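You operate a simulated robot arm through the tools that you are given. There is no shell and no other tool. Be economical: measure what you need, move in short steps, check, and stop when the job is done.

The job below is to be done with a simulated robot arm. You get a single attempt, and the scene is never put back.

JOB
Put things in order on the top of the small table. At the end: the white dated tube from the top of the small table stands where the blue shampoo bottle (marked "Pazinta") stood; the yellow scourer stands where the white dated tube stood; the blue shampoo bottle from the top of the small table is on the black ledge tray; the white caddy post from the top of the small table is in the yellow small bucket; the green peg from the top of the small table is on the green box (marked "BUDS"); whatever was shut is shut again. Leave all else as you found it, and nothing knocked over.
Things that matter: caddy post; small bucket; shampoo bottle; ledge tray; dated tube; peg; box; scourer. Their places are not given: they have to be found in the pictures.

Only the result counts: the job must be done as asked and must still hold three seconds after the hand-in. Knocking over, shifting, dropping, spilling or breaking anything else fails it.

ROBOT AND FRAMES
A 7-joint arm with a two-finger parallel gripper, fixed in place. Base frame: the origin is at the foot of the arm, x ahead of it, y to its left, z up; the work surface is at about z = 0.78. Lengths are in m, angles in degrees, forces in N, time in s.
With the tool pointing down near the work surface it reaches from about 0.3 to 0.7 m from the base axis. Its first joint turns from -66.0 to 66.0 degrees. Payload 1.57 kg.
The tool frame sits at the grasp point between the pads (the TCP): z along the fingers, y along the line on which they close. The tips reach 0.03 m beyond it. Largest opening 0.11 m; finger width 0.024, thickness 0.012; the body of the gripper, 0.048 by 0.112 m, starts 0.078 m behind the TCP.
Orientation is told as [roll, pitch, yaw] about the base's x, y, z axes, in that order, counted from this pose: with the fingers straight down and closing along the base's y, the tool's x points along the base's -x, its y along +y and its z along -z.

CONTROLS
- The arm moves only by the tool jog_arm. Its argument "targets" is one flat list of numbers, 6 for each row, row after row: the shift along the tool's x, y, z in m, then the turn, a rotation vector about the tool's x, y, z in rad. In form: [x, y, z, rx, ry, rz, x, y, z, rx, ry, rz, ...]. A call has 1 to 20 rows; each row shifts and turns the commanded pose from where the row before left it, along the tool's axes as they then stand. "hand" is the finger opening in m, from 0 to 0.11, set as the call begins (left out, the last holds). Each row takes 0.2 s and may step no farther than 0.05 m and 8.6 degrees from the row before; otherwise, or with a gripper value out of range, the whole call is refused. Where a pose cannot be reached the arm comes as near as it can. A force on the tool above 40 N (or 10 N above the force at the start of the call, whichever is more), or a blocked arm, ends the call early, and 0.2 s more pass. Each finger travels about 0.108 m/s and halts on what it meets, pressing with about 34 N; the grip force reading is that of the motor and also rises with nothing between the fingers. The clock runs only during rows and for 0.2 s after the last one: add rows that do not move to give the fingers time. It gives the time, the measured TCP pose, the force on the tool (base axes), the opening and the grip force at its end, in the units of the frame above (readings bear some noise).
- Cameras (640 x 400 px; columns grow to the right, rows downward): "scene" is fixed at [0.1685, -0.4011, 1.3926]; the picture's right is [0.73, -0.68, 0.00], its down [-0.46, -0.49, -0.74] and it looks along [0.51, 0.54, -0.67] (base axes); focal length 262 px, centre (320, 200). "wrist" rides on the gripper at [-0.036, 0, -0.08] in the tool frame; the picture's right is [0.00, -1.00, 0.00], its down [0.97, 0.00, -0.24] and it looks along [0.24, 0.00, 0.97] (tool axes); focal length 218 px, centre (320, 200).
- capture(camera): a new picture of that camera. The clock stands still meanwhile.
- measure_at(camera, pixels): for up to 12 pixels [column, row] of the newest picture of that camera ("zoom" is the newest enlarged one), the place [x, y, z] in the base frame of the surface seen there, good to about 0.003 m. The clock stands still meanwhile.
- close_up(camera, box): a new picture of the part [left, top, right, bottom] of that camera's present view, enlarged. The clock stands still meanwhile.
- sign_off(): hands the job in; it is judged then, once.

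Go step by step. Measure first, check grasps and placings, and put right what went wrong. The budget is 80 turns and 46 pictures, counting those below and the enlarged ones. Unless the task says otherwise, let go and move clear before handing in, and close with one line.

The tools are called after ">>>" by a JSON object that holds its "method" and its "body". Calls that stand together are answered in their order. jog_arm: Moves the arm, as the interface text tells. Its arguments: {"type":"object","properties":{"targets":{"type":"array","items":{"type":"number"}},"hand":{"type":"number"}},"required":["targets"]} The other tools are called the same way: capture (camera) takes a picture; measure_at (camera, pixels) gives the place of the surface under pixels of a picture; close_up (camera, box) takes an enlarged picture of a part of a camera's view; sign_off () hands the job in.

At the start:

```text
time_s: 0.0
tcp_pos: [0.4436, -0.1194, 1.1962]
ee_rot: [0.0, -0.1, 0.0]
ft_force: [0.4, -0.1, 1.4]
opening: 0.1099
gripper_force: 0.0
```

scene: 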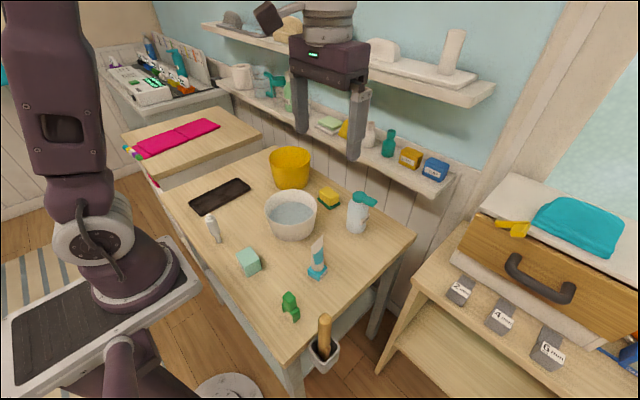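
wrist: 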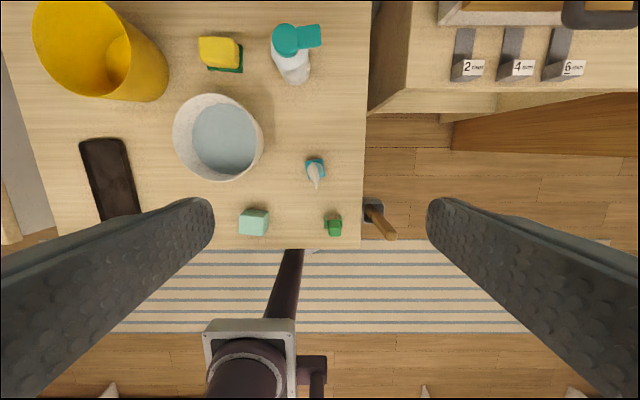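

The scene picture shows the small table with several candidate items; I need enlarged views to identify them.

>>> {"method": "close_up", "body": {"camera": "scene", "box": [180, 140, 400, 278]}}

>>> {"method": "close_up", "body": {"camera": "scene", "box": [190, 230, 350, 330]}}

>>> {"method": "close_up", "body": {"camera": "wrist", "box": [160, 0, 400, 150]}}

```text
2.90 times, centred on (290, 209) of scene
```

zoom: 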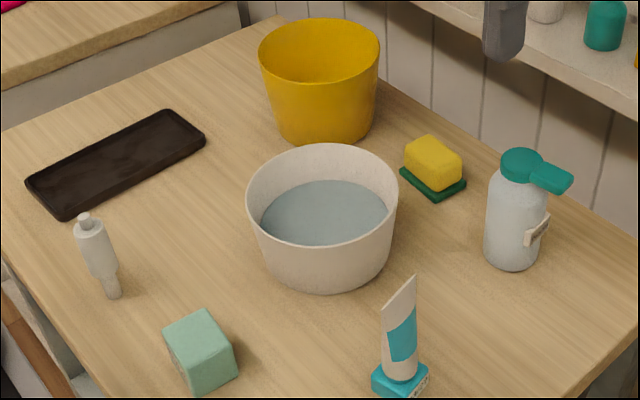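

```text
4.00 times, centred on (270, 280) of scene
```

zoom: 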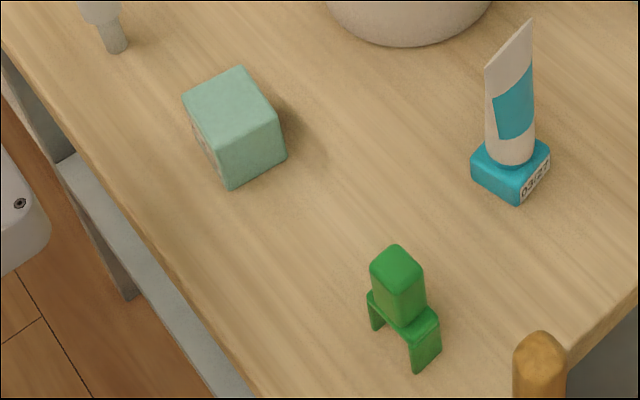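

```text
2.67 times, centred on (280, 75) of wrist
```

zoom: 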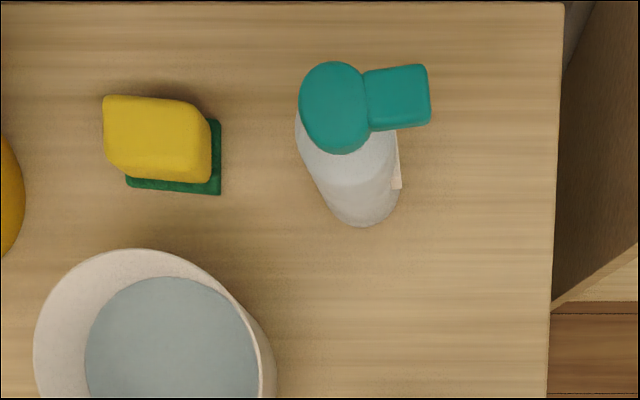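

Found: shampoo bottle (357,215), tube (317,258), scourer (329,198), post (212,228), mint box (248,262), green peg (290,307), tray (220,195), bucket (290,168). Now I measure them.

>>> {"method": "measure_at", "body": {"camera": "scene", "pixels": [[209, 216], [213, 228], [217, 241], [248, 252], [239, 255], [255, 247], [247, 272], [289, 296], [291, 318], [320, 240], [317, 270], [323, 274]]}}

>>> {"method": "measure_at", "body": {"camera": "scene", "pixels": [[358, 196], [372, 201], [355, 231], [329, 191], [329, 204], [220, 195], [195, 200], [245, 184], [290, 185], [291, 152], [271, 156], [309, 156]]}}

>>> {"method": "close_up", "body": {"camera": "wrist", "box": [70, 130, 390, 250]}}

```text
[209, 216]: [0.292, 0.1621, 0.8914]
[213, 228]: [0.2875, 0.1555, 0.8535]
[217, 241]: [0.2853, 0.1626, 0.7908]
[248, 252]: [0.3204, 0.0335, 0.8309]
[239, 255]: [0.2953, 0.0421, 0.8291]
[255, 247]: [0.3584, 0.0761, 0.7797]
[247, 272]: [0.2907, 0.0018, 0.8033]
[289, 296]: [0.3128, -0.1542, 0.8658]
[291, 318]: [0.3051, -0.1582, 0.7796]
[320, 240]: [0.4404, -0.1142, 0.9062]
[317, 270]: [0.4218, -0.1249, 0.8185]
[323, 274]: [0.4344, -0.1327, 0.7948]
```

```text
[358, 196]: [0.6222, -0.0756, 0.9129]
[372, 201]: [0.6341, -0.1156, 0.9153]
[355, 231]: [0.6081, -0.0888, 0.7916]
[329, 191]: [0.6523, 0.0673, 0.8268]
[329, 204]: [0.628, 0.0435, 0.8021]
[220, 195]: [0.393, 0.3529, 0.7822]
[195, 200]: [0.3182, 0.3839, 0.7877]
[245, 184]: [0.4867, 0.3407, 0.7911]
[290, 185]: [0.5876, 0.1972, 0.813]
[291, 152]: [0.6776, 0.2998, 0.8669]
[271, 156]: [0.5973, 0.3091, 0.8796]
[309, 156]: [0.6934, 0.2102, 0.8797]
```

```text
2.00 times, centred on (230, 190) of wrist
```

zoom: 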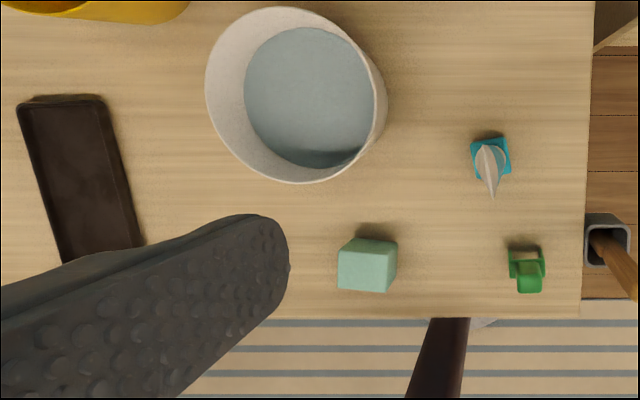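

All items found; the bottle stands at about (0.62,-0.08), so I move over it at height and turn to close along base x, then look.

>>> {"method": "jog_arm", "body": {"targets": [-0.045, 0.01, 0, 0, 0, 0, -0.045, 0.01, 0, 0, 0, 0, -0.045, 0.01, 0, 0, 0, 0, -0.045, 0.006, 0, 0, 0, 0, 0, 0, 0.03, 0, 0, -0.1428, 0, 0, 0.03, 0, 0, -0.1428, 0, 0, 0.03, 0, 0, -0.1428, 0, 0, 0, 0, 0, -0.1428, 0, 0, 0, 0, 0, -0.1428, 0, 0, 0, 0, 0, -0.1428, 0, 0, 0, 0, 0, -0.1428, 0, 0, 0, 0, 0, -0.1428, 0, 0, 0, 0, 0, -0.1428, 0, 0, 0, 0, 0, -0.1428, 0, 0, 0, 0, 0, -0.1428, 0, 0, 0, 0, 0, 0]}}

>>> {"method": "capture", "body": {"camera": "wrist"}}

>>> {"method": "capture", "body": {"camera": "scene"}}

```text
time_s: 3.4
tcp_pos: [0.5992, -0.0735, 1.0956]
ee_rot: [0.0, 0.0, 90.1]
ft_force: [-0.3, -0.7, 0.6]
opening: 0.11
gripper_force: 0.0
out of reach, approached as far as the arm can: row 4
```

```text
39 pictures are left
```

wrist: 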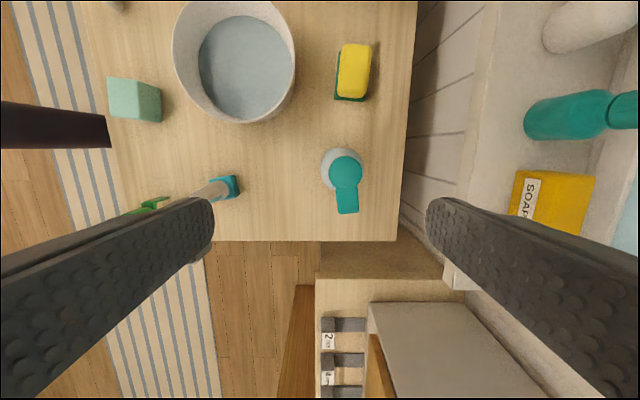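

```text
38 pictures are left
```

scene: 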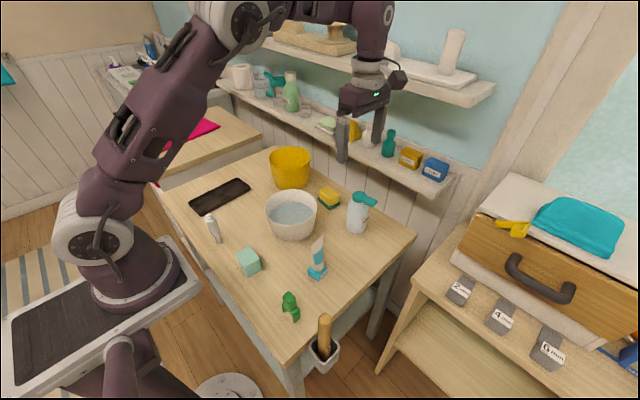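

In the wrist view the bottle cap is at (346,170), spout at (347,200), ledge edge near (470,150); I measure these.

>>> {"method": "measure_at", "body": {"camera": "wrist", "pixels": [[346, 170], [331, 170], [361, 170], [346, 157], [347, 205], [323, 165], [470, 150], [480, 110], [353, 72], [353, 46], [339, 72], [370, 72]]}}

>>> {"method": "close_up", "body": {"camera": "wrist", "box": [280, 30, 440, 230]}}

>>> {"method": "measure_at", "body": {"camera": "scene", "pixels": [[347, 213], [366, 222], [357, 217], [355, 233], [368, 211], [346, 227]]}}

```text
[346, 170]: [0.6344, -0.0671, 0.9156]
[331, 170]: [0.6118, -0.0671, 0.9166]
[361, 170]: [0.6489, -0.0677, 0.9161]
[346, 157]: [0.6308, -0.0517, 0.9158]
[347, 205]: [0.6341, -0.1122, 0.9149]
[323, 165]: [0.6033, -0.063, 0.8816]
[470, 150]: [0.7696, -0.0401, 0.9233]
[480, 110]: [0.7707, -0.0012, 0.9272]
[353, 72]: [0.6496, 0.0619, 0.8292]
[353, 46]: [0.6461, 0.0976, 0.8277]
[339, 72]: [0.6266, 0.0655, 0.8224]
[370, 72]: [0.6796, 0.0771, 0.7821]
```

```text
2.00 times, centred on (360, 130) of wrist
```

zoom: 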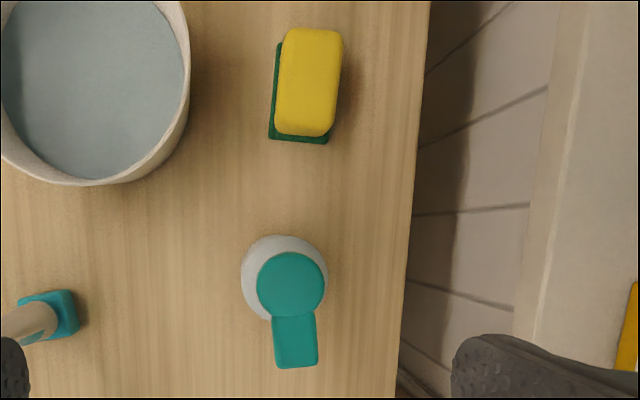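

```text
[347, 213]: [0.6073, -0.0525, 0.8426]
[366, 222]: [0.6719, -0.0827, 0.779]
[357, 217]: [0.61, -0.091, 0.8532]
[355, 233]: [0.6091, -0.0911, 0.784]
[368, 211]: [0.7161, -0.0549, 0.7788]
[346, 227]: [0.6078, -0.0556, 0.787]
```

Bottle body centre is about (0.632,-0.073), radius 0.028, top 0.916, ledge edge clear at x=0.77. I descend part way, centre over it, and check the pose.

>>> {"method": "jog_arm", "body": {"targets": [0, 0, 0.04, 0, 0, 0, 0, 0, 0.04, 0, 0, 0, 0, -0.017, 0.03, 0, 0, 0, 0, -0.016, 0, 0, 0, 0, 0, 0, 0, 0, 0, 0], "hand": 0.11}}

>>> {"method": "capture", "body": {"camera": "wrist"}}

```text
time_s: 4.6
tcp_pos: [0.6344, -0.0721, 0.9864]
ee_rot: [0.0, 0.0, 90.0]
ft_force: [0.5, -0.2, -0.6]
opening: 0.11
gripper_force: 0.1
```

```text
36 pictures are left
```

wrist: 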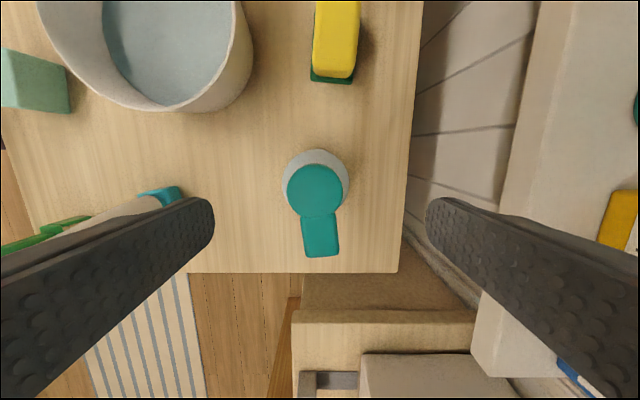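

The cap is centred within a few pixels (315,187). Descend to z 0.86 and close.

>>> {"method": "jog_arm", "body": {"targets": [0, 0.003, 0.03, 0, 0, 0, 0, 0, 0.035, 0, 0, 0, 0, 0, 0.035, 0, 0, 0, 0, 0, 0.026, 0, 0, 0, 0, 0, 0, 0, 0, 0]}}

>>> {"method": "jog_arm", "body": {"targets": [0, 0, 0, 0, 0, 0, 0, 0, 0, 0, 0, 0, 0, 0, 0, 0, 0, 0, 0, 0, 0, 0, 0, 0], "hand": 0.03}}

```text
time_s: 5.8
tcp_pos: [0.6321, -0.0739, 0.8602]
ee_rot: [0.1, 0.1, 90.0]
ft_force: [0.2, 1.7, 1.0]
opening: 0.1101
gripper_force: 0.0
```

```text
time_s: 6.8
tcp_pos: [0.6317, -0.0728, 0.8602]
ee_rot: [0.0, 0.0, 90.0]
ft_force: [0.3, -0.2, 0.3]
opening: 0.0577
gripper_force: 33.8
```

Bottle held at 0.0577. I lift it straight up and measure the tray corners in the scene picture.

>>> {"method": "jog_arm", "body": {"targets": [0, 0, -0.03, 0, 0, 0, 0, 0, -0.04, 0, 0, 0, 0, 0, -0.04, 0, 0, 0, 0, 0.03, -0.03, 0, 0, 0, 0, 0, 0, 0, 0, 0]}}

>>> {"method": "measure_at", "body": {"camera": "scene", "pixels": [[190, 199], [239, 179], [250, 187], [203, 212], [222, 188], [215, 200], [226, 198], [200, 205], [235, 186], [300, 213], [268, 215], [314, 205]]}}

```text
time_s: 8.0
tcp_pos: [0.6001, -0.0737, 1.0011]
ee_rot: [0.0, 0.0, 89.9]
ft_force: [-0.4, -0.7, -0.8]
opening: 0.0577
gripper_force: 34.1
```

```text
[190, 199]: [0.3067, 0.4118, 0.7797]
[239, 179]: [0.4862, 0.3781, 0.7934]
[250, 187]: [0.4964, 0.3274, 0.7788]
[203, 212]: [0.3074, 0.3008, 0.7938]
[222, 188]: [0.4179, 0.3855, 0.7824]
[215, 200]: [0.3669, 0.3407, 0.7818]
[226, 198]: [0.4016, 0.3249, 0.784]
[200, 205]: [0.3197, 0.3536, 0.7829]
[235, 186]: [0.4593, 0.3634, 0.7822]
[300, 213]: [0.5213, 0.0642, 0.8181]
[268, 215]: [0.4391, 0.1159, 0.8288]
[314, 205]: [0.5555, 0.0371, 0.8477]
```

Bottle is lifted to base height ~0.92. I carry it over the bowl at height to short of the tray (y≈0.25) and look.

>>> {"method": "jog_arm", "body": {"targets": [0, 0, -0.03, 0, 0, 0, -0.04, 0.025, 0, 0, 0, 0, -0.04, 0.025, 0, 0, 0, 0, -0.04, 0.025, 0, 0, 0, 0, -0.04, 0.025, 0, 0, 0, 0, -0.04, 0.025, 0, 0, 0, 0, -0.04, 0.025, 0, 0, 0, 0, -0.04, 0.025, 0, 0, 0, 0, -0.043, 0.025, 0, 0, 0, 0, 0, 0, 0, 0, 0, 0]}}

>>> {"method": "capture", "body": {"camera": "wrist"}}

```text
time_s: 10.2
tcp_pos: [0.3982, 0.2504, 1.0296]
ee_rot: [-0.1, 0.0, 90.0]
ft_force: [0.1, 0.5, -0.5]
opening: 0.0579
gripper_force: 34.5
```

```text
35 pictures are left
```

wrist: 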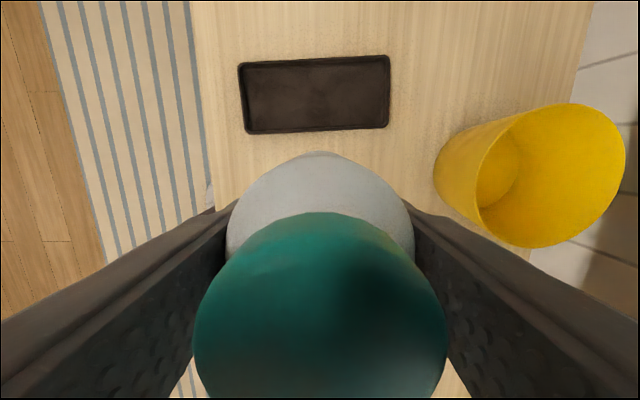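

>>> {"method": "measure_at", "body": {"camera": "wrist", "pixels": [[239, 66], [388, 56], [387, 126], [246, 132], [315, 94], [320, 65], [320, 124], [435, 180], [510, 175], [478, 175]]}}

```text
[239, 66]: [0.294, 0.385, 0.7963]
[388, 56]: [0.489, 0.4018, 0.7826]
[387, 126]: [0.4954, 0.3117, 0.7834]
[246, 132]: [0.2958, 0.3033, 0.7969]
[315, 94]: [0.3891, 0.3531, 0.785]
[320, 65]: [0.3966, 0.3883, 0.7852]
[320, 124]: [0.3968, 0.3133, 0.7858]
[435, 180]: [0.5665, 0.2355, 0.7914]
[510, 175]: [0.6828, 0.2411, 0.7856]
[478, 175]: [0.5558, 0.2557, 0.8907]
```

Tray floor centre is about (0.393,0.351,0.785). Move over it and lower the bottle.

>>> {"method": "jog_arm", "body": {"targets": [-0.049, 0.002, 0, 0, 0, 0, -0.0496, 0.001, 0, 0, 0, 0, 0, 0, 0.04, 0, 0, 0, 0, 0, 0.04, 0, 0, 0, 0, 0, 0.04, 0, 0, 0, 0, 0, 0.03, 0, 0, 0, 0, 0, 0.0085, 0, 0, 0, 0, 0, 0.002, 0, 0, 0, 0, 0, 0, 0, 0, 0]}}

```text
time_s: 12.2
tcp_pos: [0.3957, 0.3488, 0.8693]
ee_rot: [0.0, 0.1, 90.0]
ft_force: [-1.0, 0.3, -1.2]
opening: 0.0578
gripper_force: 34.4
```

>>> {"method": "jog_arm", "body": {"targets": [0, 0, 0.002, 0, 0, 0, 0, 0, 0.0015, 0, 0, 0, 0, 0, 0, 0, 0, 0]}}

>>> {"method": "close_up", "body": {"camera": "scene", "box": [170, 130, 290, 230]}}

```text
time_s: 13.0
tcp_pos: [0.397, 0.3476, 0.8657]
ee_rot: [-0.1, 0.1, 90.0]
ft_force: [0.3, -0.8, -0.7]
opening: 0.0578
gripper_force: 34.0
```

```text
4.00 times, centred on (230, 180) of scene
```

zoom: 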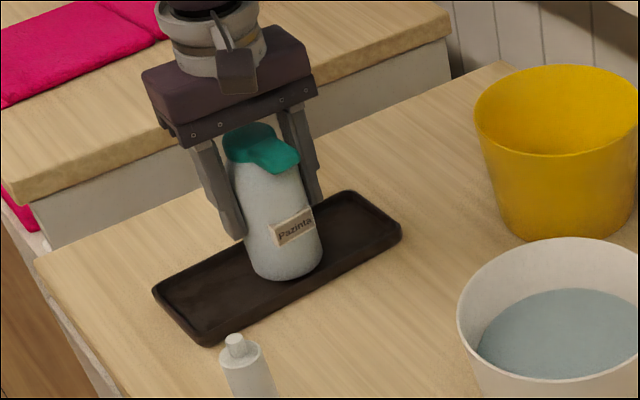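

Label "Pazinta" confirmed and the bottle is in the tray, nearly touching. Lower a bit more until force shows.

>>> {"method": "jog_arm", "body": {"targets": [0, 0, 0.001, 0, 0, 0, 0, 0, 0.001, 0, 0, 0, 0, 0, 0, 0, 0, 0]}}

```text
time_s: 13.8
tcp_pos: [0.3962, 0.3486, 0.863]
ee_rot: [-0.1, -0.1, 90.0]
ft_force: [0.1, 0.4, 0.1]
opening: 0.0578
gripper_force: 33.8
```

>>> {"method": "jog_arm", "body": {"targets": [0, 0, 0.001, 0, 0, 0, 0, 0, 0.001, 0, 0, 0, 0, 0, 0, 0, 0, 0]}}

```text
time_s: 14.6
tcp_pos: [0.3968, 0.3484, 0.864]
ee_rot: [-0.2, -0.1, 90.0]
ft_force: [-1.6, -1.8, 26.3]
opening: 0.0578
gripper_force: 34.1
```

Contact (26 N). Release and rise.

>>> {"method": "jog_arm", "body": {"targets": [0, 0, -0.001, 0, 0, 0, 0, 0, 0, 0, 0, 0, 0, 0, 0, 0, 0, 0, 0, 0, 0, 0, 0, 0], "hand": 0.1}}

>>> {"method": "jog_arm", "body": {"targets": [0, 0, -0.03, 0, 0, 0, 0, 0, -0.04, 0, 0, 0, 0, 0, -0.04, 0, 0, 0, 0, 0, -0.04, 0, 0, 0, 0, 0, 0, 0, 0, 0]}}

>>> {"method": "close_up", "body": {"camera": "scene", "box": [170, 130, 290, 230]}}

```text
time_s: 15.6
tcp_pos: [0.3961, 0.3474, 0.8633]
ee_rot: [0.0, 0.0, 90.1]
ft_force: [0.0, -0.9, -0.1]
opening: 0.0996
gripper_force: 0.1
```

```text
time_s: 16.8
tcp_pos: [0.3957, 0.3486, 1.0142]
ee_rot: [0.0, 0.1, 89.9]
ft_force: [0.9, -0.3, -0.1]
opening: 0.1001
gripper_force: 0.0
```

```text
4.00 times, centred on (230, 180) of scene
```

zoom: 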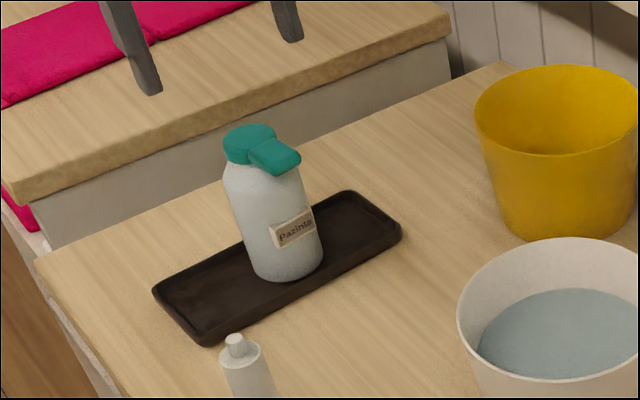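

The bottle stands in the tray. Next the white post at (0.288,0.16): move above it and look.

>>> {"method": "jog_arm", "body": {"targets": [0.045, 0.025, -0.01, 0, 0, 0, 0.045, 0.025, -0.01, 0, 0, 0, 0.045, 0.027, 0, 0, 0, 0, 0.045, 0.027, 0, 0, 0, 0, 0, 0, 0, 0, 0, 0]}}

>>> {"method": "capture", "body": {"camera": "wrist"}}

>>> {"method": "close_up", "body": {"camera": "scene", "box": [180, 200, 260, 250]}}

```text
refused: row 1 steps farther than a row can; nothing moved
```

```text
32 pictures are left
```

wrist: 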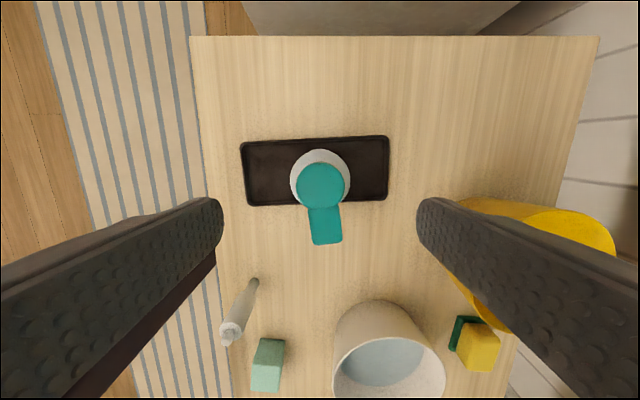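

```text
8.00 times, centred on (220, 225) of scene
```

zoom: 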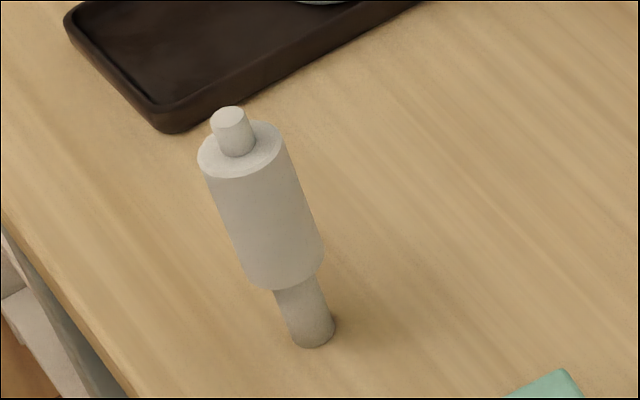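

The step was too long. The post is a body (~0.03 wide) on a narrow foot with a knob; I measure it and move in shorter steps.

>>> {"method": "measure_at", "body": {"camera": "zoom", "pixels": [[230, 116], [240, 170], [262, 225], [283, 280], [310, 338], [205, 175], [285, 155], [265, 165]]}}

>>> {"method": "jog_arm", "body": {"targets": [0.038, 0.021, -0.01, 0, 0, 0, 0.038, 0.021, -0.01, 0, 0, 0, 0.038, 0.021, 0, 0, 0, 0, 0.038, 0.021, 0, 0, 0, 0, 0.033, 0.022, 0, 0, 0, 0, 0, 0, 0, 0, 0, 0]}}

>>> {"method": "capture", "body": {"camera": "wrist"}}

```text
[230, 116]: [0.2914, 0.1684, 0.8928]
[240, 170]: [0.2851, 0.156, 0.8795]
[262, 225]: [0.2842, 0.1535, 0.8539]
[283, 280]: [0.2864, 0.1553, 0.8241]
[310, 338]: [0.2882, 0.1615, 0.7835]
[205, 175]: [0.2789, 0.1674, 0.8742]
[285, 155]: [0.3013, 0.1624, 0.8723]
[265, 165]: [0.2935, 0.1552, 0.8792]
```

```text
time_s: 18.2
tcp_pos: [0.2902, 0.1624, 1.0321]
ee_rot: [0.0, 0.0, 90.0]
ft_force: [0.7, 1.6, -0.2]
opening: 0.1
gripper_force: 0.0
```

```text
30 pictures are left
```

wrist: 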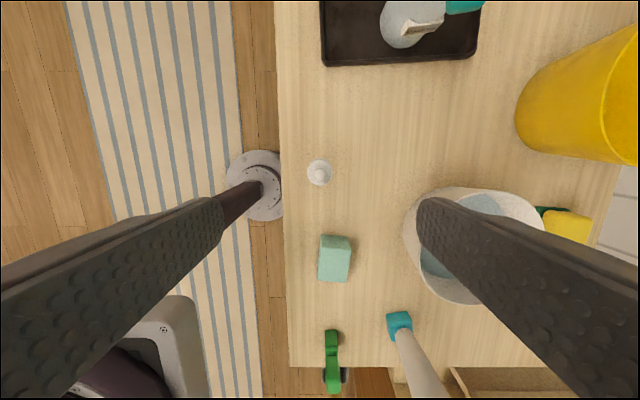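

Post is centred in the jaws (319,172), axis ≈ (0.290,0.166). Descend to grip its body at z 0.855.

>>> {"method": "jog_arm", "body": {"targets": [-0.003, 0, 0.04, 0, 0, 0, 0, 0, 0.04, 0, 0, 0, 0, 0, 0.04, 0, 0, 0, 0, 0, 0.04, 0, 0, 0, 0, 0, 0.017, 0, 0, 0, 0, 0, 0, 0, 0, 0]}}

>>> {"method": "jog_arm", "body": {"targets": [0, 0, 0, 0, 0, 0, 0, 0, 0, 0, 0, 0, 0, 0, 0, 0, 0, 0, 0, 0, 0, 0, 0, 0, 0, 0, 0, 0, 0, 0], "hand": 0.01}}

>>> {"method": "measure_at", "body": {"camera": "scene", "pixels": [[270, 154], [310, 155], [291, 148], [292, 165], [291, 158]]}}

```text
time_s: 19.6
tcp_pos: [0.2916, 0.1663, 0.8552]
ee_rot: [0.1, 0.0, 89.9]
ft_force: [1.1, 0.3, 0.1]
opening: 0.1
gripper_force: 0.0
```

```text
time_s: 20.8
tcp_pos: [0.2899, 0.166, 0.8554]
ee_rot: [0.0, 0.0, 90.0]
ft_force: [0.9, -0.6, 0.9]
opening: 0.0267
gripper_force: 34.3
```

```text
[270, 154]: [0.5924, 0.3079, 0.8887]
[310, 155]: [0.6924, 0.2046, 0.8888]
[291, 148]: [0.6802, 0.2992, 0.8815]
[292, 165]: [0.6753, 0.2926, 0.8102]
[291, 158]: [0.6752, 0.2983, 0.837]
```

Post gripped (0.0267). Bucket centre ≈ (0.642,0.256), rim 0.889. Lift and carry it to over the bucket, then look.

>>> {"method": "jog_arm", "body": {"targets": [0, 0, -0.045, 0, 0, 0, 0, 0, -0.045, 0, 0, 0, 0, 0, -0.045, 0, 0, 0, -0.0105, -0.042, 0, 0, 0, 0, -0.0105, -0.042, 0, 0, 0, 0, -0.0105, -0.042, 0, 0, 0, 0, -0.0105, -0.042, 0, 0, 0, 0, -0.0105, -0.042, 0, 0, 0, 0, -0.0105, -0.042, 0, 0, 0, 0, -0.0105, -0.042, 0, 0, 0, 0, -0.0105, -0.041, 0, 0, 0, 0, 0, 0, 0, 0, 0, 0]}}

>>> {"method": "capture", "body": {"camera": "wrist"}}

>>> {"method": "close_up", "body": {"camera": "scene", "box": [210, 80, 370, 200]}}

```text
time_s: 23.4
tcp_pos: [0.6236, 0.2504, 0.9901]
ee_rot: [0.2, 0.1, 90.0]
ft_force: [-0.1, 0.1, -0.9]
opening: 0.0264
gripper_force: 34.3
```

```text
29 pictures are left
```

wrist: 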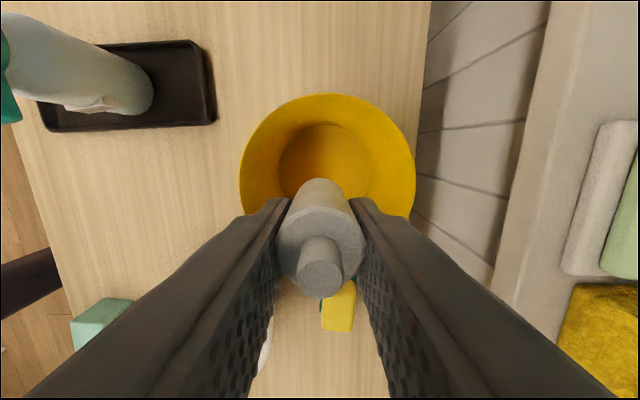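

```text
3.33 times, centred on (290, 140) of scene
```

zoom: 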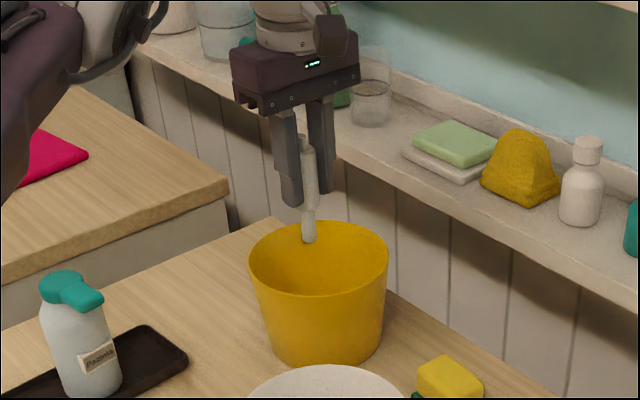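

The bucket floor centre shows at (325,165), about (0.630,0.262). Nudge +y and lower the post in.

>>> {"method": "jog_arm", "body": {"targets": [-0.009, -0.006, 0.01, 0, 0, 0, 0, 0, 0.035, 0, 0, 0, 0, 0, 0.035, 0, 0, 0, 0, 0, 0.03, 0, 0, 0, 0, 0, 0.006, 0, 0, 0, 0, 0, 0, 0, 0, 0]}}

```text
time_s: 24.8
tcp_pos: [0.6309, 0.2595, 0.8732]
ee_rot: [0.1, 0.0, 89.9]
ft_force: [0.2, 0.3, -1.1]
opening: 0.0264
gripper_force: 34.2
out of reach, approached as far as the arm can: row 1
```

>>> {"method": "jog_arm", "body": {"targets": [0, 0, 0.003, 0, 0, 0, 0, 0, 0.002, 0, 0, 0, 0, 0, 0.002, 0, 0, 0, 0, 0, 0, 0, 0, 0]}}

```text
time_s: 25.8
tcp_pos: [0.632, 0.2585, 0.868]
ee_rot: [0.0, 0.0, 90.0]
ft_force: [0.0, -0.3, -0.6]
opening: 0.0267
gripper_force: 33.4
```

>>> {"method": "jog_arm", "body": {"targets": [0, 0, 0.002, 0, 0, 0, 0, 0, 0.002, 0, 0, 0, 0, 0, 0.001, 0, 0, 0, 0, 0, 0, 0, 0, 0]}}

```text
time_s: 26.8
tcp_pos: [0.6323, 0.2598, 0.8643]
ee_rot: [-0.2, -0.1, 89.9]
ft_force: [-4.2, -2.5, 25.1]
opening: 0.0264
gripper_force: 33.8
```

Post touches the bucket floor. Open a little inside the bucket and rise.

>>> {"method": "jog_arm", "body": {"targets": [0, 0, -0.001, 0, 0, 0, 0, 0, 0, 0, 0, 0, 0, 0, 0, 0, 0, 0], "hand": 0.052}}

>>> {"method": "jog_arm", "body": {"targets": [0, 0, -0.03, 0, 0, 0, 0, 0, -0.04, 0, 0, 0, 0, 0, -0.04, 0, 0, 0, 0, 0, 0, 0, 0, 0]}}

>>> {"method": "capture", "body": {"camera": "wrist"}}

```text
time_s: 27.6
tcp_pos: [0.6318, 0.2589, 0.8638]
ee_rot: [-0.1, 0.0, 89.9]
ft_force: [-0.2, -0.5, 0.5]
opening: 0.0521
gripper_force: 0.0
```

```text
time_s: 28.6
tcp_pos: [0.6311, 0.2586, 0.9719]
ee_rot: [0.0, 0.0, 89.8]
ft_force: [-0.3, -0.1, 0.0]
opening: 0.0522
gripper_force: 0.1
```

```text
27 pictures are left
```

wrist: 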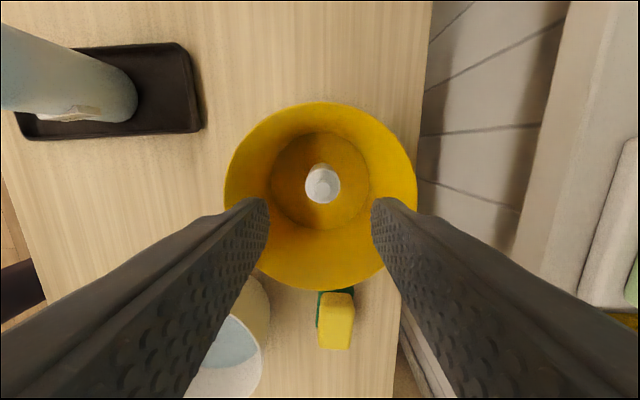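

The post stands in the bucket (322,185). Next the tube: move above it at (0.43,-0.12) and look closely.

>>> {"method": "jog_arm", "body": {"targets": [0.03, 0.0196, -0.02, 0, 0, 0, 0.036, 0.0196, -0.02, 0, 0, 0, 0.038, 0.0196, -0.02, 0, 0, 0, 0.038, 0.0196, -0.01, 0, 0, 0, 0.038, 0.0196, 0, 0, 0, 0, 0.038, 0.0196, 0, 0, 0, 0, 0.038, 0.0196, 0, 0, 0, 0, 0.038, 0.0196, 0, 0, 0, 0, 0.038, 0.0196, 0, 0, 0, 0, 0.038, 0.0196, 0, 0, 0, 0, 0.01, 0, 0, 0, 0, 0, 0, 0, 0, 0, 0, 0]}}

>>> {"method": "capture", "body": {"camera": "wrist"}}

>>> {"method": "close_up", "body": {"camera": "scene", "box": [284, 225, 364, 285]}}

```text
time_s: 31.2
tcp_pos: [0.4343, -0.1236, 1.0436]
ee_rot: [0.1, 0.0, 90.1]
ft_force: [0.1, -0.2, 0.2]
opening: 0.0517
gripper_force: 0.1
```

```text
26 pictures are left
```

wrist: 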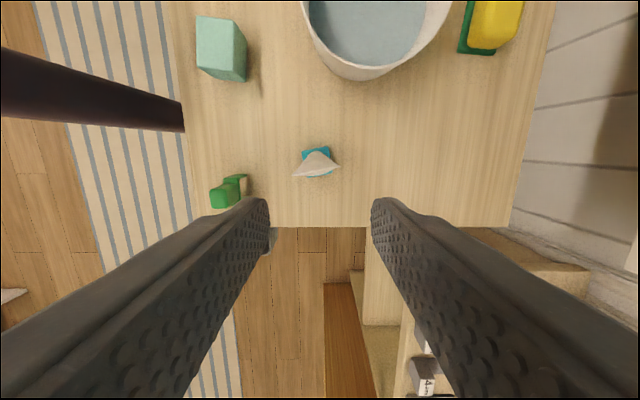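

```text
6.67 times, centred on (324, 255) of scene
```

zoom: 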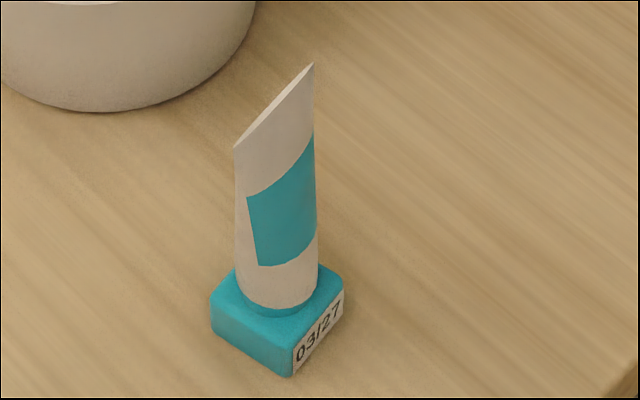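

The tube's crimp runs nearly along x from (294,175) to (340,167) in the wrist view. Measure it and its cap.

>>> {"method": "measure_at", "body": {"camera": "zoom", "pixels": [[240, 148], [309, 72], [275, 112], [285, 215], [280, 290], [250, 335], [318, 350], [240, 270], [340, 285], [293, 372], [215, 330], [285, 265]]}}

>>> {"method": "measure_at", "body": {"camera": "wrist", "pixels": [[296, 174], [337, 168], [316, 166], [304, 151], [328, 148], [315, 150]]}}

>>> {"method": "close_up", "body": {"camera": "wrist", "box": [270, 130, 366, 190]}}

```text
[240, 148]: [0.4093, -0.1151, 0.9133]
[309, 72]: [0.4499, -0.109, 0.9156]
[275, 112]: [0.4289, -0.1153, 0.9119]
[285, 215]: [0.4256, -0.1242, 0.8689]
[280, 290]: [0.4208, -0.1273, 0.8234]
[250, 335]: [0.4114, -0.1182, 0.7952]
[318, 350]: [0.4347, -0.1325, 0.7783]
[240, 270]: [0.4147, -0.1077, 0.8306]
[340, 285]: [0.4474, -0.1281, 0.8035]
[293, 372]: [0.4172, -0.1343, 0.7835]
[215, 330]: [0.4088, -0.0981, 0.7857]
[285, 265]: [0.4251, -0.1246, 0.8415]
```

```text
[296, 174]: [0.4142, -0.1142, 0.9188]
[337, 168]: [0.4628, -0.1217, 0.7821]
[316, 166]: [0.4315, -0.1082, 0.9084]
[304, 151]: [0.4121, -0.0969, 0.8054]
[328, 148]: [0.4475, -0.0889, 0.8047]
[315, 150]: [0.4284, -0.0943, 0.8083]
```

```text
6.67 times, centred on (318, 160) of wrist
```

zoom: 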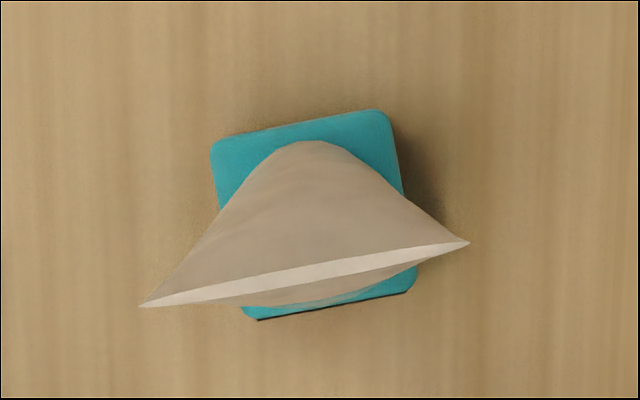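

Tube axis ≈ (0.430,-0.112), crimp turned 11° from x, top 0.916. I align yaw to 101°, centre, and descend to z 0.85 to grip across the wide direction.

>>> {"method": "jog_arm", "body": {"targets": [-0.0115, 0.004, 0, 0, 0, 0, 0, 0, 0, 0, 0, -0.096, 0, 0, 0, 0, 0, -0.096, 0, 0, 0.04, 0, 0, 0, 0, 0, 0.04, 0, 0, 0, 0, 0, 0, 0, 0, 0], "hand": 0.09}}

>>> {"method": "capture", "body": {"camera": "wrist"}}

```text
time_s: 32.6
tcp_pos: [0.4307, -0.1096, 0.9643]
ee_rot: [-0.1, 0.1, 100.9]
ft_force: [0.7, -0.5, 0.1]
opening: 0.0901
gripper_force: 0.1
```

```text
23 pictures are left
```

wrist: 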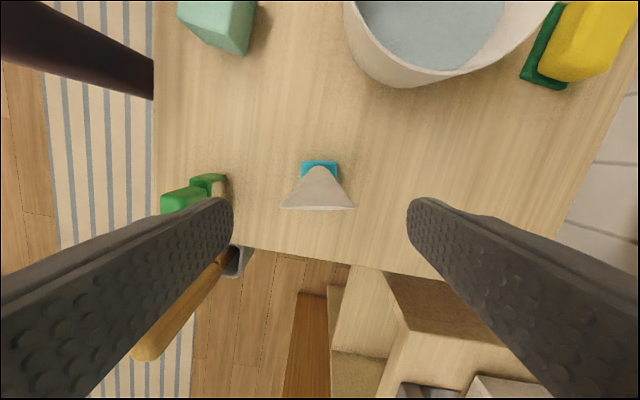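

Aligned (crimp centred at (318,208)). Descend and close.

>>> {"method": "jog_arm", "body": {"targets": [0, 0, 0.04, 0, 0, 0, 0, 0, 0.04, 0, 0, 0, 0, 0, 0.034, 0, 0, 0, 0, 0, 0, 0, 0, 0]}}

>>> {"method": "jog_arm", "body": {"targets": [0, 0, 0, 0, 0, 0, 0, 0, 0, 0, 0, 0, 0, 0, 0, 0, 0, 0, 0, 0, 0, 0, 0, 0], "hand": 0.02}}

>>> {"method": "close_up", "body": {"camera": "scene", "box": [270, 200, 374, 285]}}

```text
time_s: 33.6
tcp_pos: [0.4291, -0.1102, 0.85]
ee_rot: [0.0, 0.0, 101.0]
ft_force: [0.0, -0.4, 0.8]
opening: 0.0903
gripper_force: 0.0
```

```text
time_s: 34.6
tcp_pos: [0.4302, -0.1093, 0.8499]
ee_rot: [0.0, 0.0, 101.0]
ft_force: [-0.5, 0.2, -0.3]
opening: 0.0467
gripper_force: 33.8
```

```text
4.71 times, centred on (322, 242) of scene
```

zoom: 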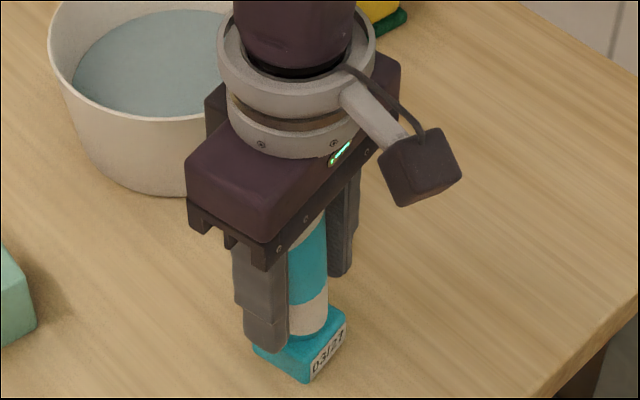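

Tube held (0.0467). Lift and carry it to the bottle's old spot (0.632,-0.070).

>>> {"method": "jog_arm", "body": {"targets": [0, 0, -0.03, 0, 0, 0, 0, 0, -0.04, 0, 0, 0, 0, -0.0413, 0, 0, 0, 0, 0, -0.0413, 0, 0, 0, 0, -0.0027, -0.0413, 0, 0, 0, 0, 0, -0.0413, 0, 0, 0, 0, 0, -0.0412, 0, 0, 0, 0, 0, 0, 0, 0, 0, 0]}}

>>> {"method": "jog_arm", "body": {"targets": [0, 0, 0.03, 0, 0, 0, 0, 0, 0.033, 0, 0, 0, 0, 0, 0.003, 0, 0, 0, 0, 0, 0, 0, 0, 0]}}

```text
time_s: 36.4
tcp_pos: [0.6312, -0.0663, 0.9202]
ee_rot: [0.1, 0.0, 101.0]
ft_force: [-0.3, -0.2, -2.4]
opening: 0.0469
gripper_force: 34.2
```

```text
time_s: 37.4
tcp_pos: [0.632, -0.0661, 0.8535]
ee_rot: [-0.1, 0.1, 100.9]
ft_force: [0.5, -0.6, -2.5]
opening: 0.0467
gripper_force: 33.9
```

>>> {"method": "jog_arm", "body": {"targets": [0, 0, 0.002, 0, 0, 0, 0, 0, 0.001, 0, 0, 0, 0, 0, 0.001, 0, 0, 0, 0, 0, 0, 0, 0, 0]}}

>>> {"method": "close_up", "body": {"camera": "scene", "box": [300, 150, 420, 250]}}

```text
time_s: 38.4
tcp_pos: [0.6328, -0.0664, 0.849]
ee_rot: [-0.2, 0.0, 101.0]
ft_force: [-2.8, 0.3, 11.3]
opening: 0.0466
gripper_force: 33.4
```

```text
4.00 times, centred on (360, 200) of scene
```

zoom: 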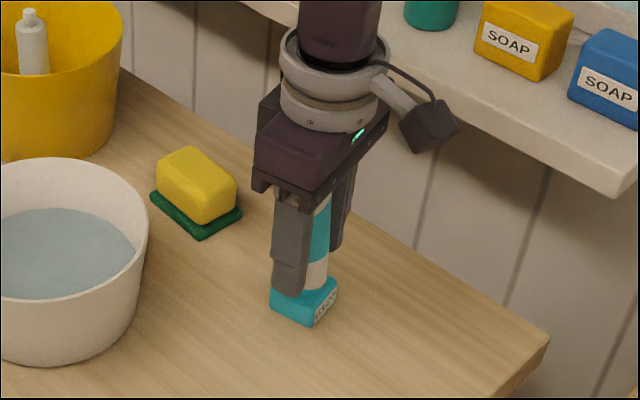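

Light contact: tube stands. Release, rise, and move toward the scourer.

>>> {"method": "jog_arm", "body": {"targets": [0, 0, -0.001, 0, 0, 0, 0, 0, 0, 0, 0, 0, 0, 0, 0, 0, 0, 0], "hand": 0.1}}

>>> {"method": "jog_arm", "body": {"targets": [0, 0, -0.04, 0, 0, 0, 0, 0, -0.04, 0, 0, 0, 0, 0, -0.04, 0, 0, 0, 0, 0, 0, 0, 0, 0.096, 0, 0, 0, 0, 0, 0.096, -0.045, 0, 0, 0, 0, 0, -0.045, 0, 0, 0, 0, 0, -0.04, 0, 0, 0, 0, 0, 0, 0, 0, 0, 0, 0]}}

>>> {"method": "capture", "body": {"camera": "wrist"}}

>>> {"method": "capture", "body": {"camera": "scene"}}

```text
time_s: 39.2
tcp_pos: [0.6334, -0.0679, 0.8513]
ee_rot: [0.0, 0.0, 101.0]
ft_force: [0.1, -0.2, 0.1]
opening: 0.1001
gripper_force: 0.1
```

```text
time_s: 41.2
tcp_pos: [0.6349, 0.0632, 0.9687]
ee_rot: [-0.1, 0.0, 90.0]
ft_force: [0.2, 0.5, -0.1]
opening: 0.1
gripper_force: 0.0
```

```text
20 pictures are left
```

wrist: 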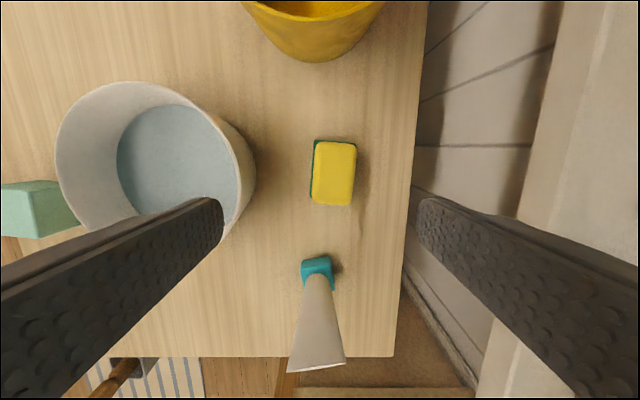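

```text
19 pictures are left
```

scene: 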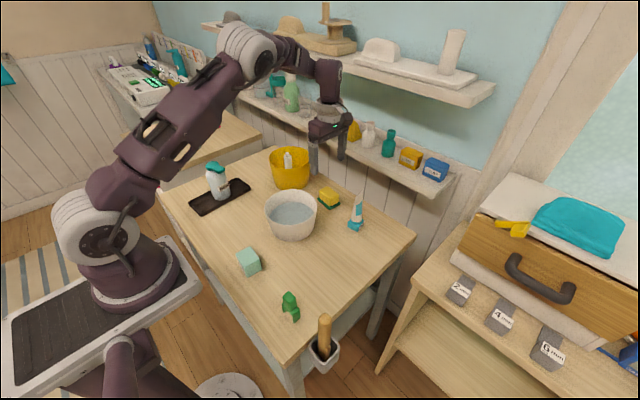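

Tube stands at its new place. Now measure the scourer at (335,172) in the wrist view.

>>> {"method": "measure_at", "body": {"camera": "wrist", "pixels": [[316, 146], [355, 147], [350, 202], [314, 200], [334, 172], [315, 170], [312, 180], [318, 140], [345, 160]]}}

>>> {"method": "close_up", "body": {"camera": "scene", "box": [305, 180, 369, 236]}}

>>> {"method": "measure_at", "body": {"camera": "zoom", "pixels": [[230, 160], [240, 200], [280, 260], [150, 190], [340, 210], [255, 290]]}}

```text
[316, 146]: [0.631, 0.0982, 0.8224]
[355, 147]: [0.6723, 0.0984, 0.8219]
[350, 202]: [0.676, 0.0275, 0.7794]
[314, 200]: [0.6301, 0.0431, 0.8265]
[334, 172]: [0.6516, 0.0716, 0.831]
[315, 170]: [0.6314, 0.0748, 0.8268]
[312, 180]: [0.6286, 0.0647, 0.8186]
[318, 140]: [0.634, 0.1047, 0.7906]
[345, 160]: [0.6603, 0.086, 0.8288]
```

```text
7.14 times, centred on (337, 208) of scene
```

zoom: 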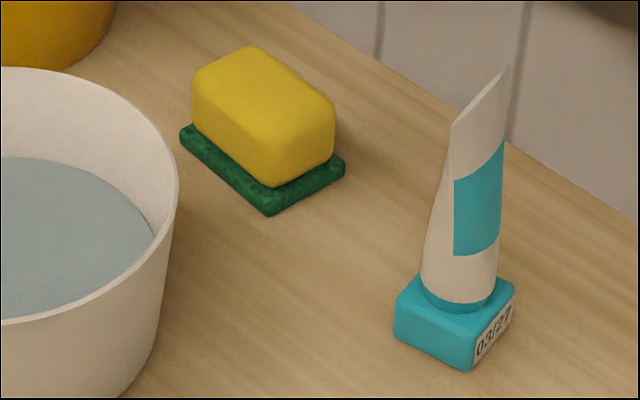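

```text
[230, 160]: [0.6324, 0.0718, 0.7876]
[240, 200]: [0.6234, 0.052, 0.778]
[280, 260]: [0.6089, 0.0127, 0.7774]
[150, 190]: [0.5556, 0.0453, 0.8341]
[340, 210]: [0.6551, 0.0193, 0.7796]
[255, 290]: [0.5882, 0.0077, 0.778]
```

Scourer is one piece, yellow on green pad, centre ≈ (0.651,0.071), 0.047 wide in x. Check the bowl's near rim before descending with a narrower opening.

>>> {"method": "measure_at", "body": {"camera": "wrist", "pixels": [[240, 150], [232, 137], [254, 180], [225, 190], [300, 50], [320, 60]]}}

>>> {"method": "jog_arm", "body": {"targets": [-0.008, -0.015, 0.02, 0, 0, 0, 0, 0, 0.03, 0, 0, 0, 0, 0, 0, 0, 0, 0], "hand": 0.075}}

>>> {"method": "capture", "body": {"camera": "wrist"}}

```text
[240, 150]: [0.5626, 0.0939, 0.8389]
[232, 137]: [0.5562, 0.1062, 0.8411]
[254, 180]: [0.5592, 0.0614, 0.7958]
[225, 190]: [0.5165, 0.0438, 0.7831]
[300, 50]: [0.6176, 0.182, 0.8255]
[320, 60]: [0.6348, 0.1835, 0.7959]
```

```text
time_s: 42.0
tcp_pos: [0.6491, 0.0723, 0.9186]
ee_rot: [-0.1, 0.0, 90.0]
ft_force: [1.1, 0.5, 0.3]
opening: 0.0747
gripper_force: 0.1
```

```text
17 pictures are left
```

wrist: 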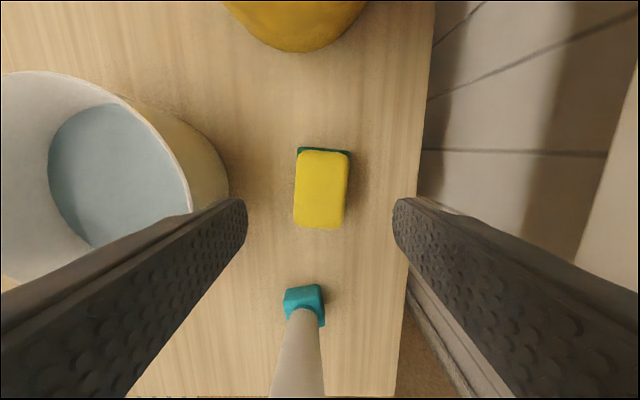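

Centred (321,190), bowl clear. Descend to z 0.815 and grip.

>>> {"method": "jog_arm", "body": {"targets": [0, 0, 0.04, 0, 0, 0, 0, 0, 0.04, 0, 0, 0, 0, 0, 0.0236, 0, 0, 0, 0, 0, 0, 0, 0, 0]}}

>>> {"method": "jog_arm", "body": {"targets": [0, 0, 0, 0, 0, 0, 0, 0, 0, 0, 0, 0, 0, 0, 0, 0, 0, 0, 0, 0, 0, 0, 0, 0], "hand": 0.02}}

>>> {"method": "jog_arm", "body": {"targets": [0, 0, -0.03, 0, 0, 0, 0, 0, -0.04, 0, 0, 0, 0, 0, -0.04, 0, 0, 0, 0, 0, -0.04, 0, 0, 0, 0, 0, 0, 0, 0, 0]}}

>>> {"method": "close_up", "body": {"camera": "scene", "box": [270, 110, 400, 240]}}

```text
time_s: 43.0
tcp_pos: [0.6495, 0.0715, 0.8175]
ee_rot: [0.0, 0.1, 90.0]
ft_force: [-0.6, 0.5, 0.4]
opening: 0.0748
gripper_force: 0.1
```

```text
time_s: 44.0
tcp_pos: [0.6492, 0.0719, 0.8189]
ee_rot: [0.0, 0.0, 90.0]
ft_force: [0.3, 0.0, -1.0]
opening: 0.0508
gripper_force: 33.9
```

```text
time_s: 45.2
tcp_pos: [0.6488, 0.0704, 0.9689]
ee_rot: [0.0, 0.0, 90.0]
ft_force: [0.4, 0.2, -1.5]
opening: 0.0503
gripper_force: 33.4
```

```text
3.08 times, centred on (335, 175) of scene
```

zoom: 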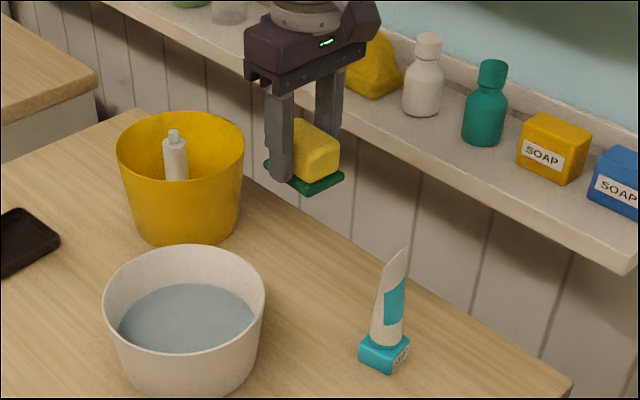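

Scourer with its pad is lifted. Carry it to the tube's old spot (0.430,-0.112) and lower.

>>> {"method": "jog_arm", "body": {"targets": [0.0307, 0.0365, 0, 0, 0, 0, 0.0307, 0.0365, 0, 0, 0, 0, 0.0307, 0.0365, 0, 0, 0, 0, 0.0307, 0.0365, 0, 0, 0, 0, 0.0307, 0.0365, 0, 0, 0, 0, 0.0307, 0.0365, 0, 0, 0, 0, 0, 0, 0.04, 0, 0, 0, 0, 0, 0.04, 0, 0, 0, 0, 0, 0.04, 0, 0, 0, 0, 0, 0.023, 0, 0, 0, 0, 0, 0, 0, 0, 0]}}

```text
time_s: 47.6
tcp_pos: [0.4297, -0.115, 0.8227]
ee_rot: [0.0, 0.1, 89.9]
ft_force: [-0.6, 0.0, -0.1]
opening: 0.0498
gripper_force: 34.3
```

>>> {"method": "jog_arm", "body": {"targets": [-0.002, 0, 0.002, 0, 0, 0, 0, 0, 0.0015, 0, 0, 0, 0, 0, 0.001, 0, 0, 0, 0, 0, 0, 0, 0, 0]}}

```text
time_s: 48.6
tcp_pos: [0.4289, -0.1113, 0.8197]
ee_rot: [0.0, 0.0, 90.0]
ft_force: [-0.4, -0.7, -0.8]
opening: 0.0493
gripper_force: 33.7
```

>>> {"method": "jog_arm", "body": {"targets": [0, 0, 0.001, 0, 0, 0, 0, 0, 0.001, 0, 0, 0, 0, 0, 0, 0, 0, 0]}}

>>> {"method": "close_up", "body": {"camera": "scene", "box": [270, 200, 374, 285]}}

```text
time_s: 49.4
tcp_pos: [0.4291, -0.1116, 0.8172]
ee_rot: [0.0, 0.0, 89.8]
ft_force: [-0.2, -0.6, 7.6]
opening: 0.0493
gripper_force: 33.6
```

```text
4.71 times, centred on (322, 242) of scene
```

zoom: 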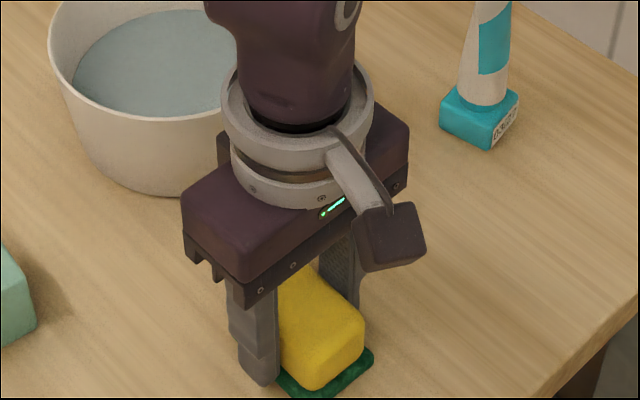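

Touchdown felt. Release, rise, and go over the peg at (0.31,-0.155).

>>> {"method": "jog_arm", "body": {"targets": [0, 0, -0.001, 0, 0, 0, 0, 0, 0, 0, 0, 0, 0, 0, 0, 0, 0, 0], "hand": 0.085}}

>>> {"method": "jog_arm", "body": {"targets": [0, 0, -0.04, 0, 0, 0, 0, 0, -0.045, 0, 0, 0, 0, 0, -0.045, 0, 0, 0, 0, 0, -0.04, 0, 0, 0, 0.012, 0.039, 0, 0, 0, 0, 0.013, 0.039, 0, 0, 0, 0, 0.013, 0.039, 0, 0, 0, 0, 0, 0, 0, 0, 0, 0]}}

>>> {"method": "capture", "body": {"camera": "wrist"}}

>>> {"method": "close_up", "body": {"camera": "scene", "box": [230, 230, 340, 330]}}

```text
time_s: 50.2
tcp_pos: [0.4294, -0.1116, 0.8185]
ee_rot: [0.0, 0.1, 90.0]
ft_force: [0.1, -0.5, 0.5]
opening: 0.0852
gripper_force: 0.1
```

```text
time_s: 52.0
tcp_pos: [0.3102, -0.1516, 0.9899]
ee_rot: [-0.1, -0.1, 89.9]
ft_force: [0.2, -0.6, -1.1]
opening: 0.0849
gripper_force: 0.0
```

```text
14 pictures are left
```

wrist: 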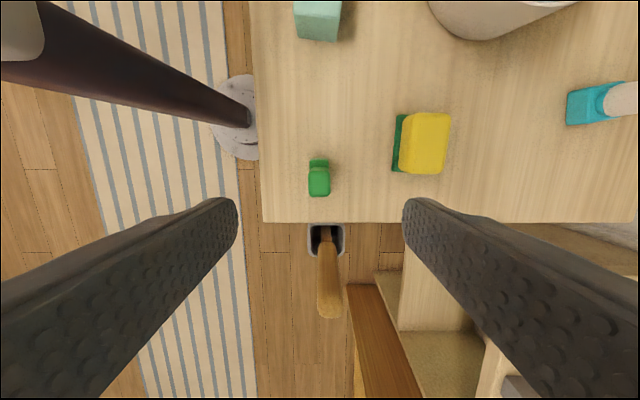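

```text
4.00 times, centred on (285, 280) of scene
```

zoom: 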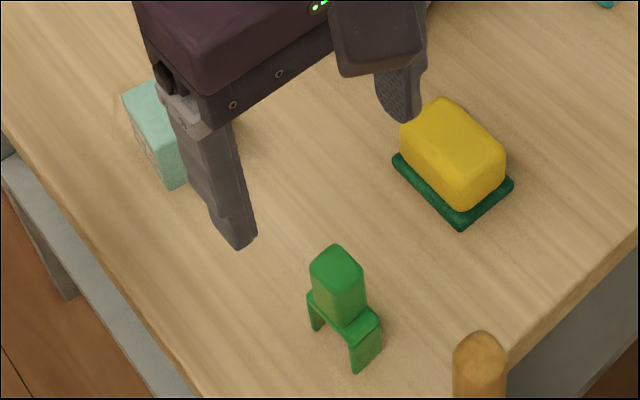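

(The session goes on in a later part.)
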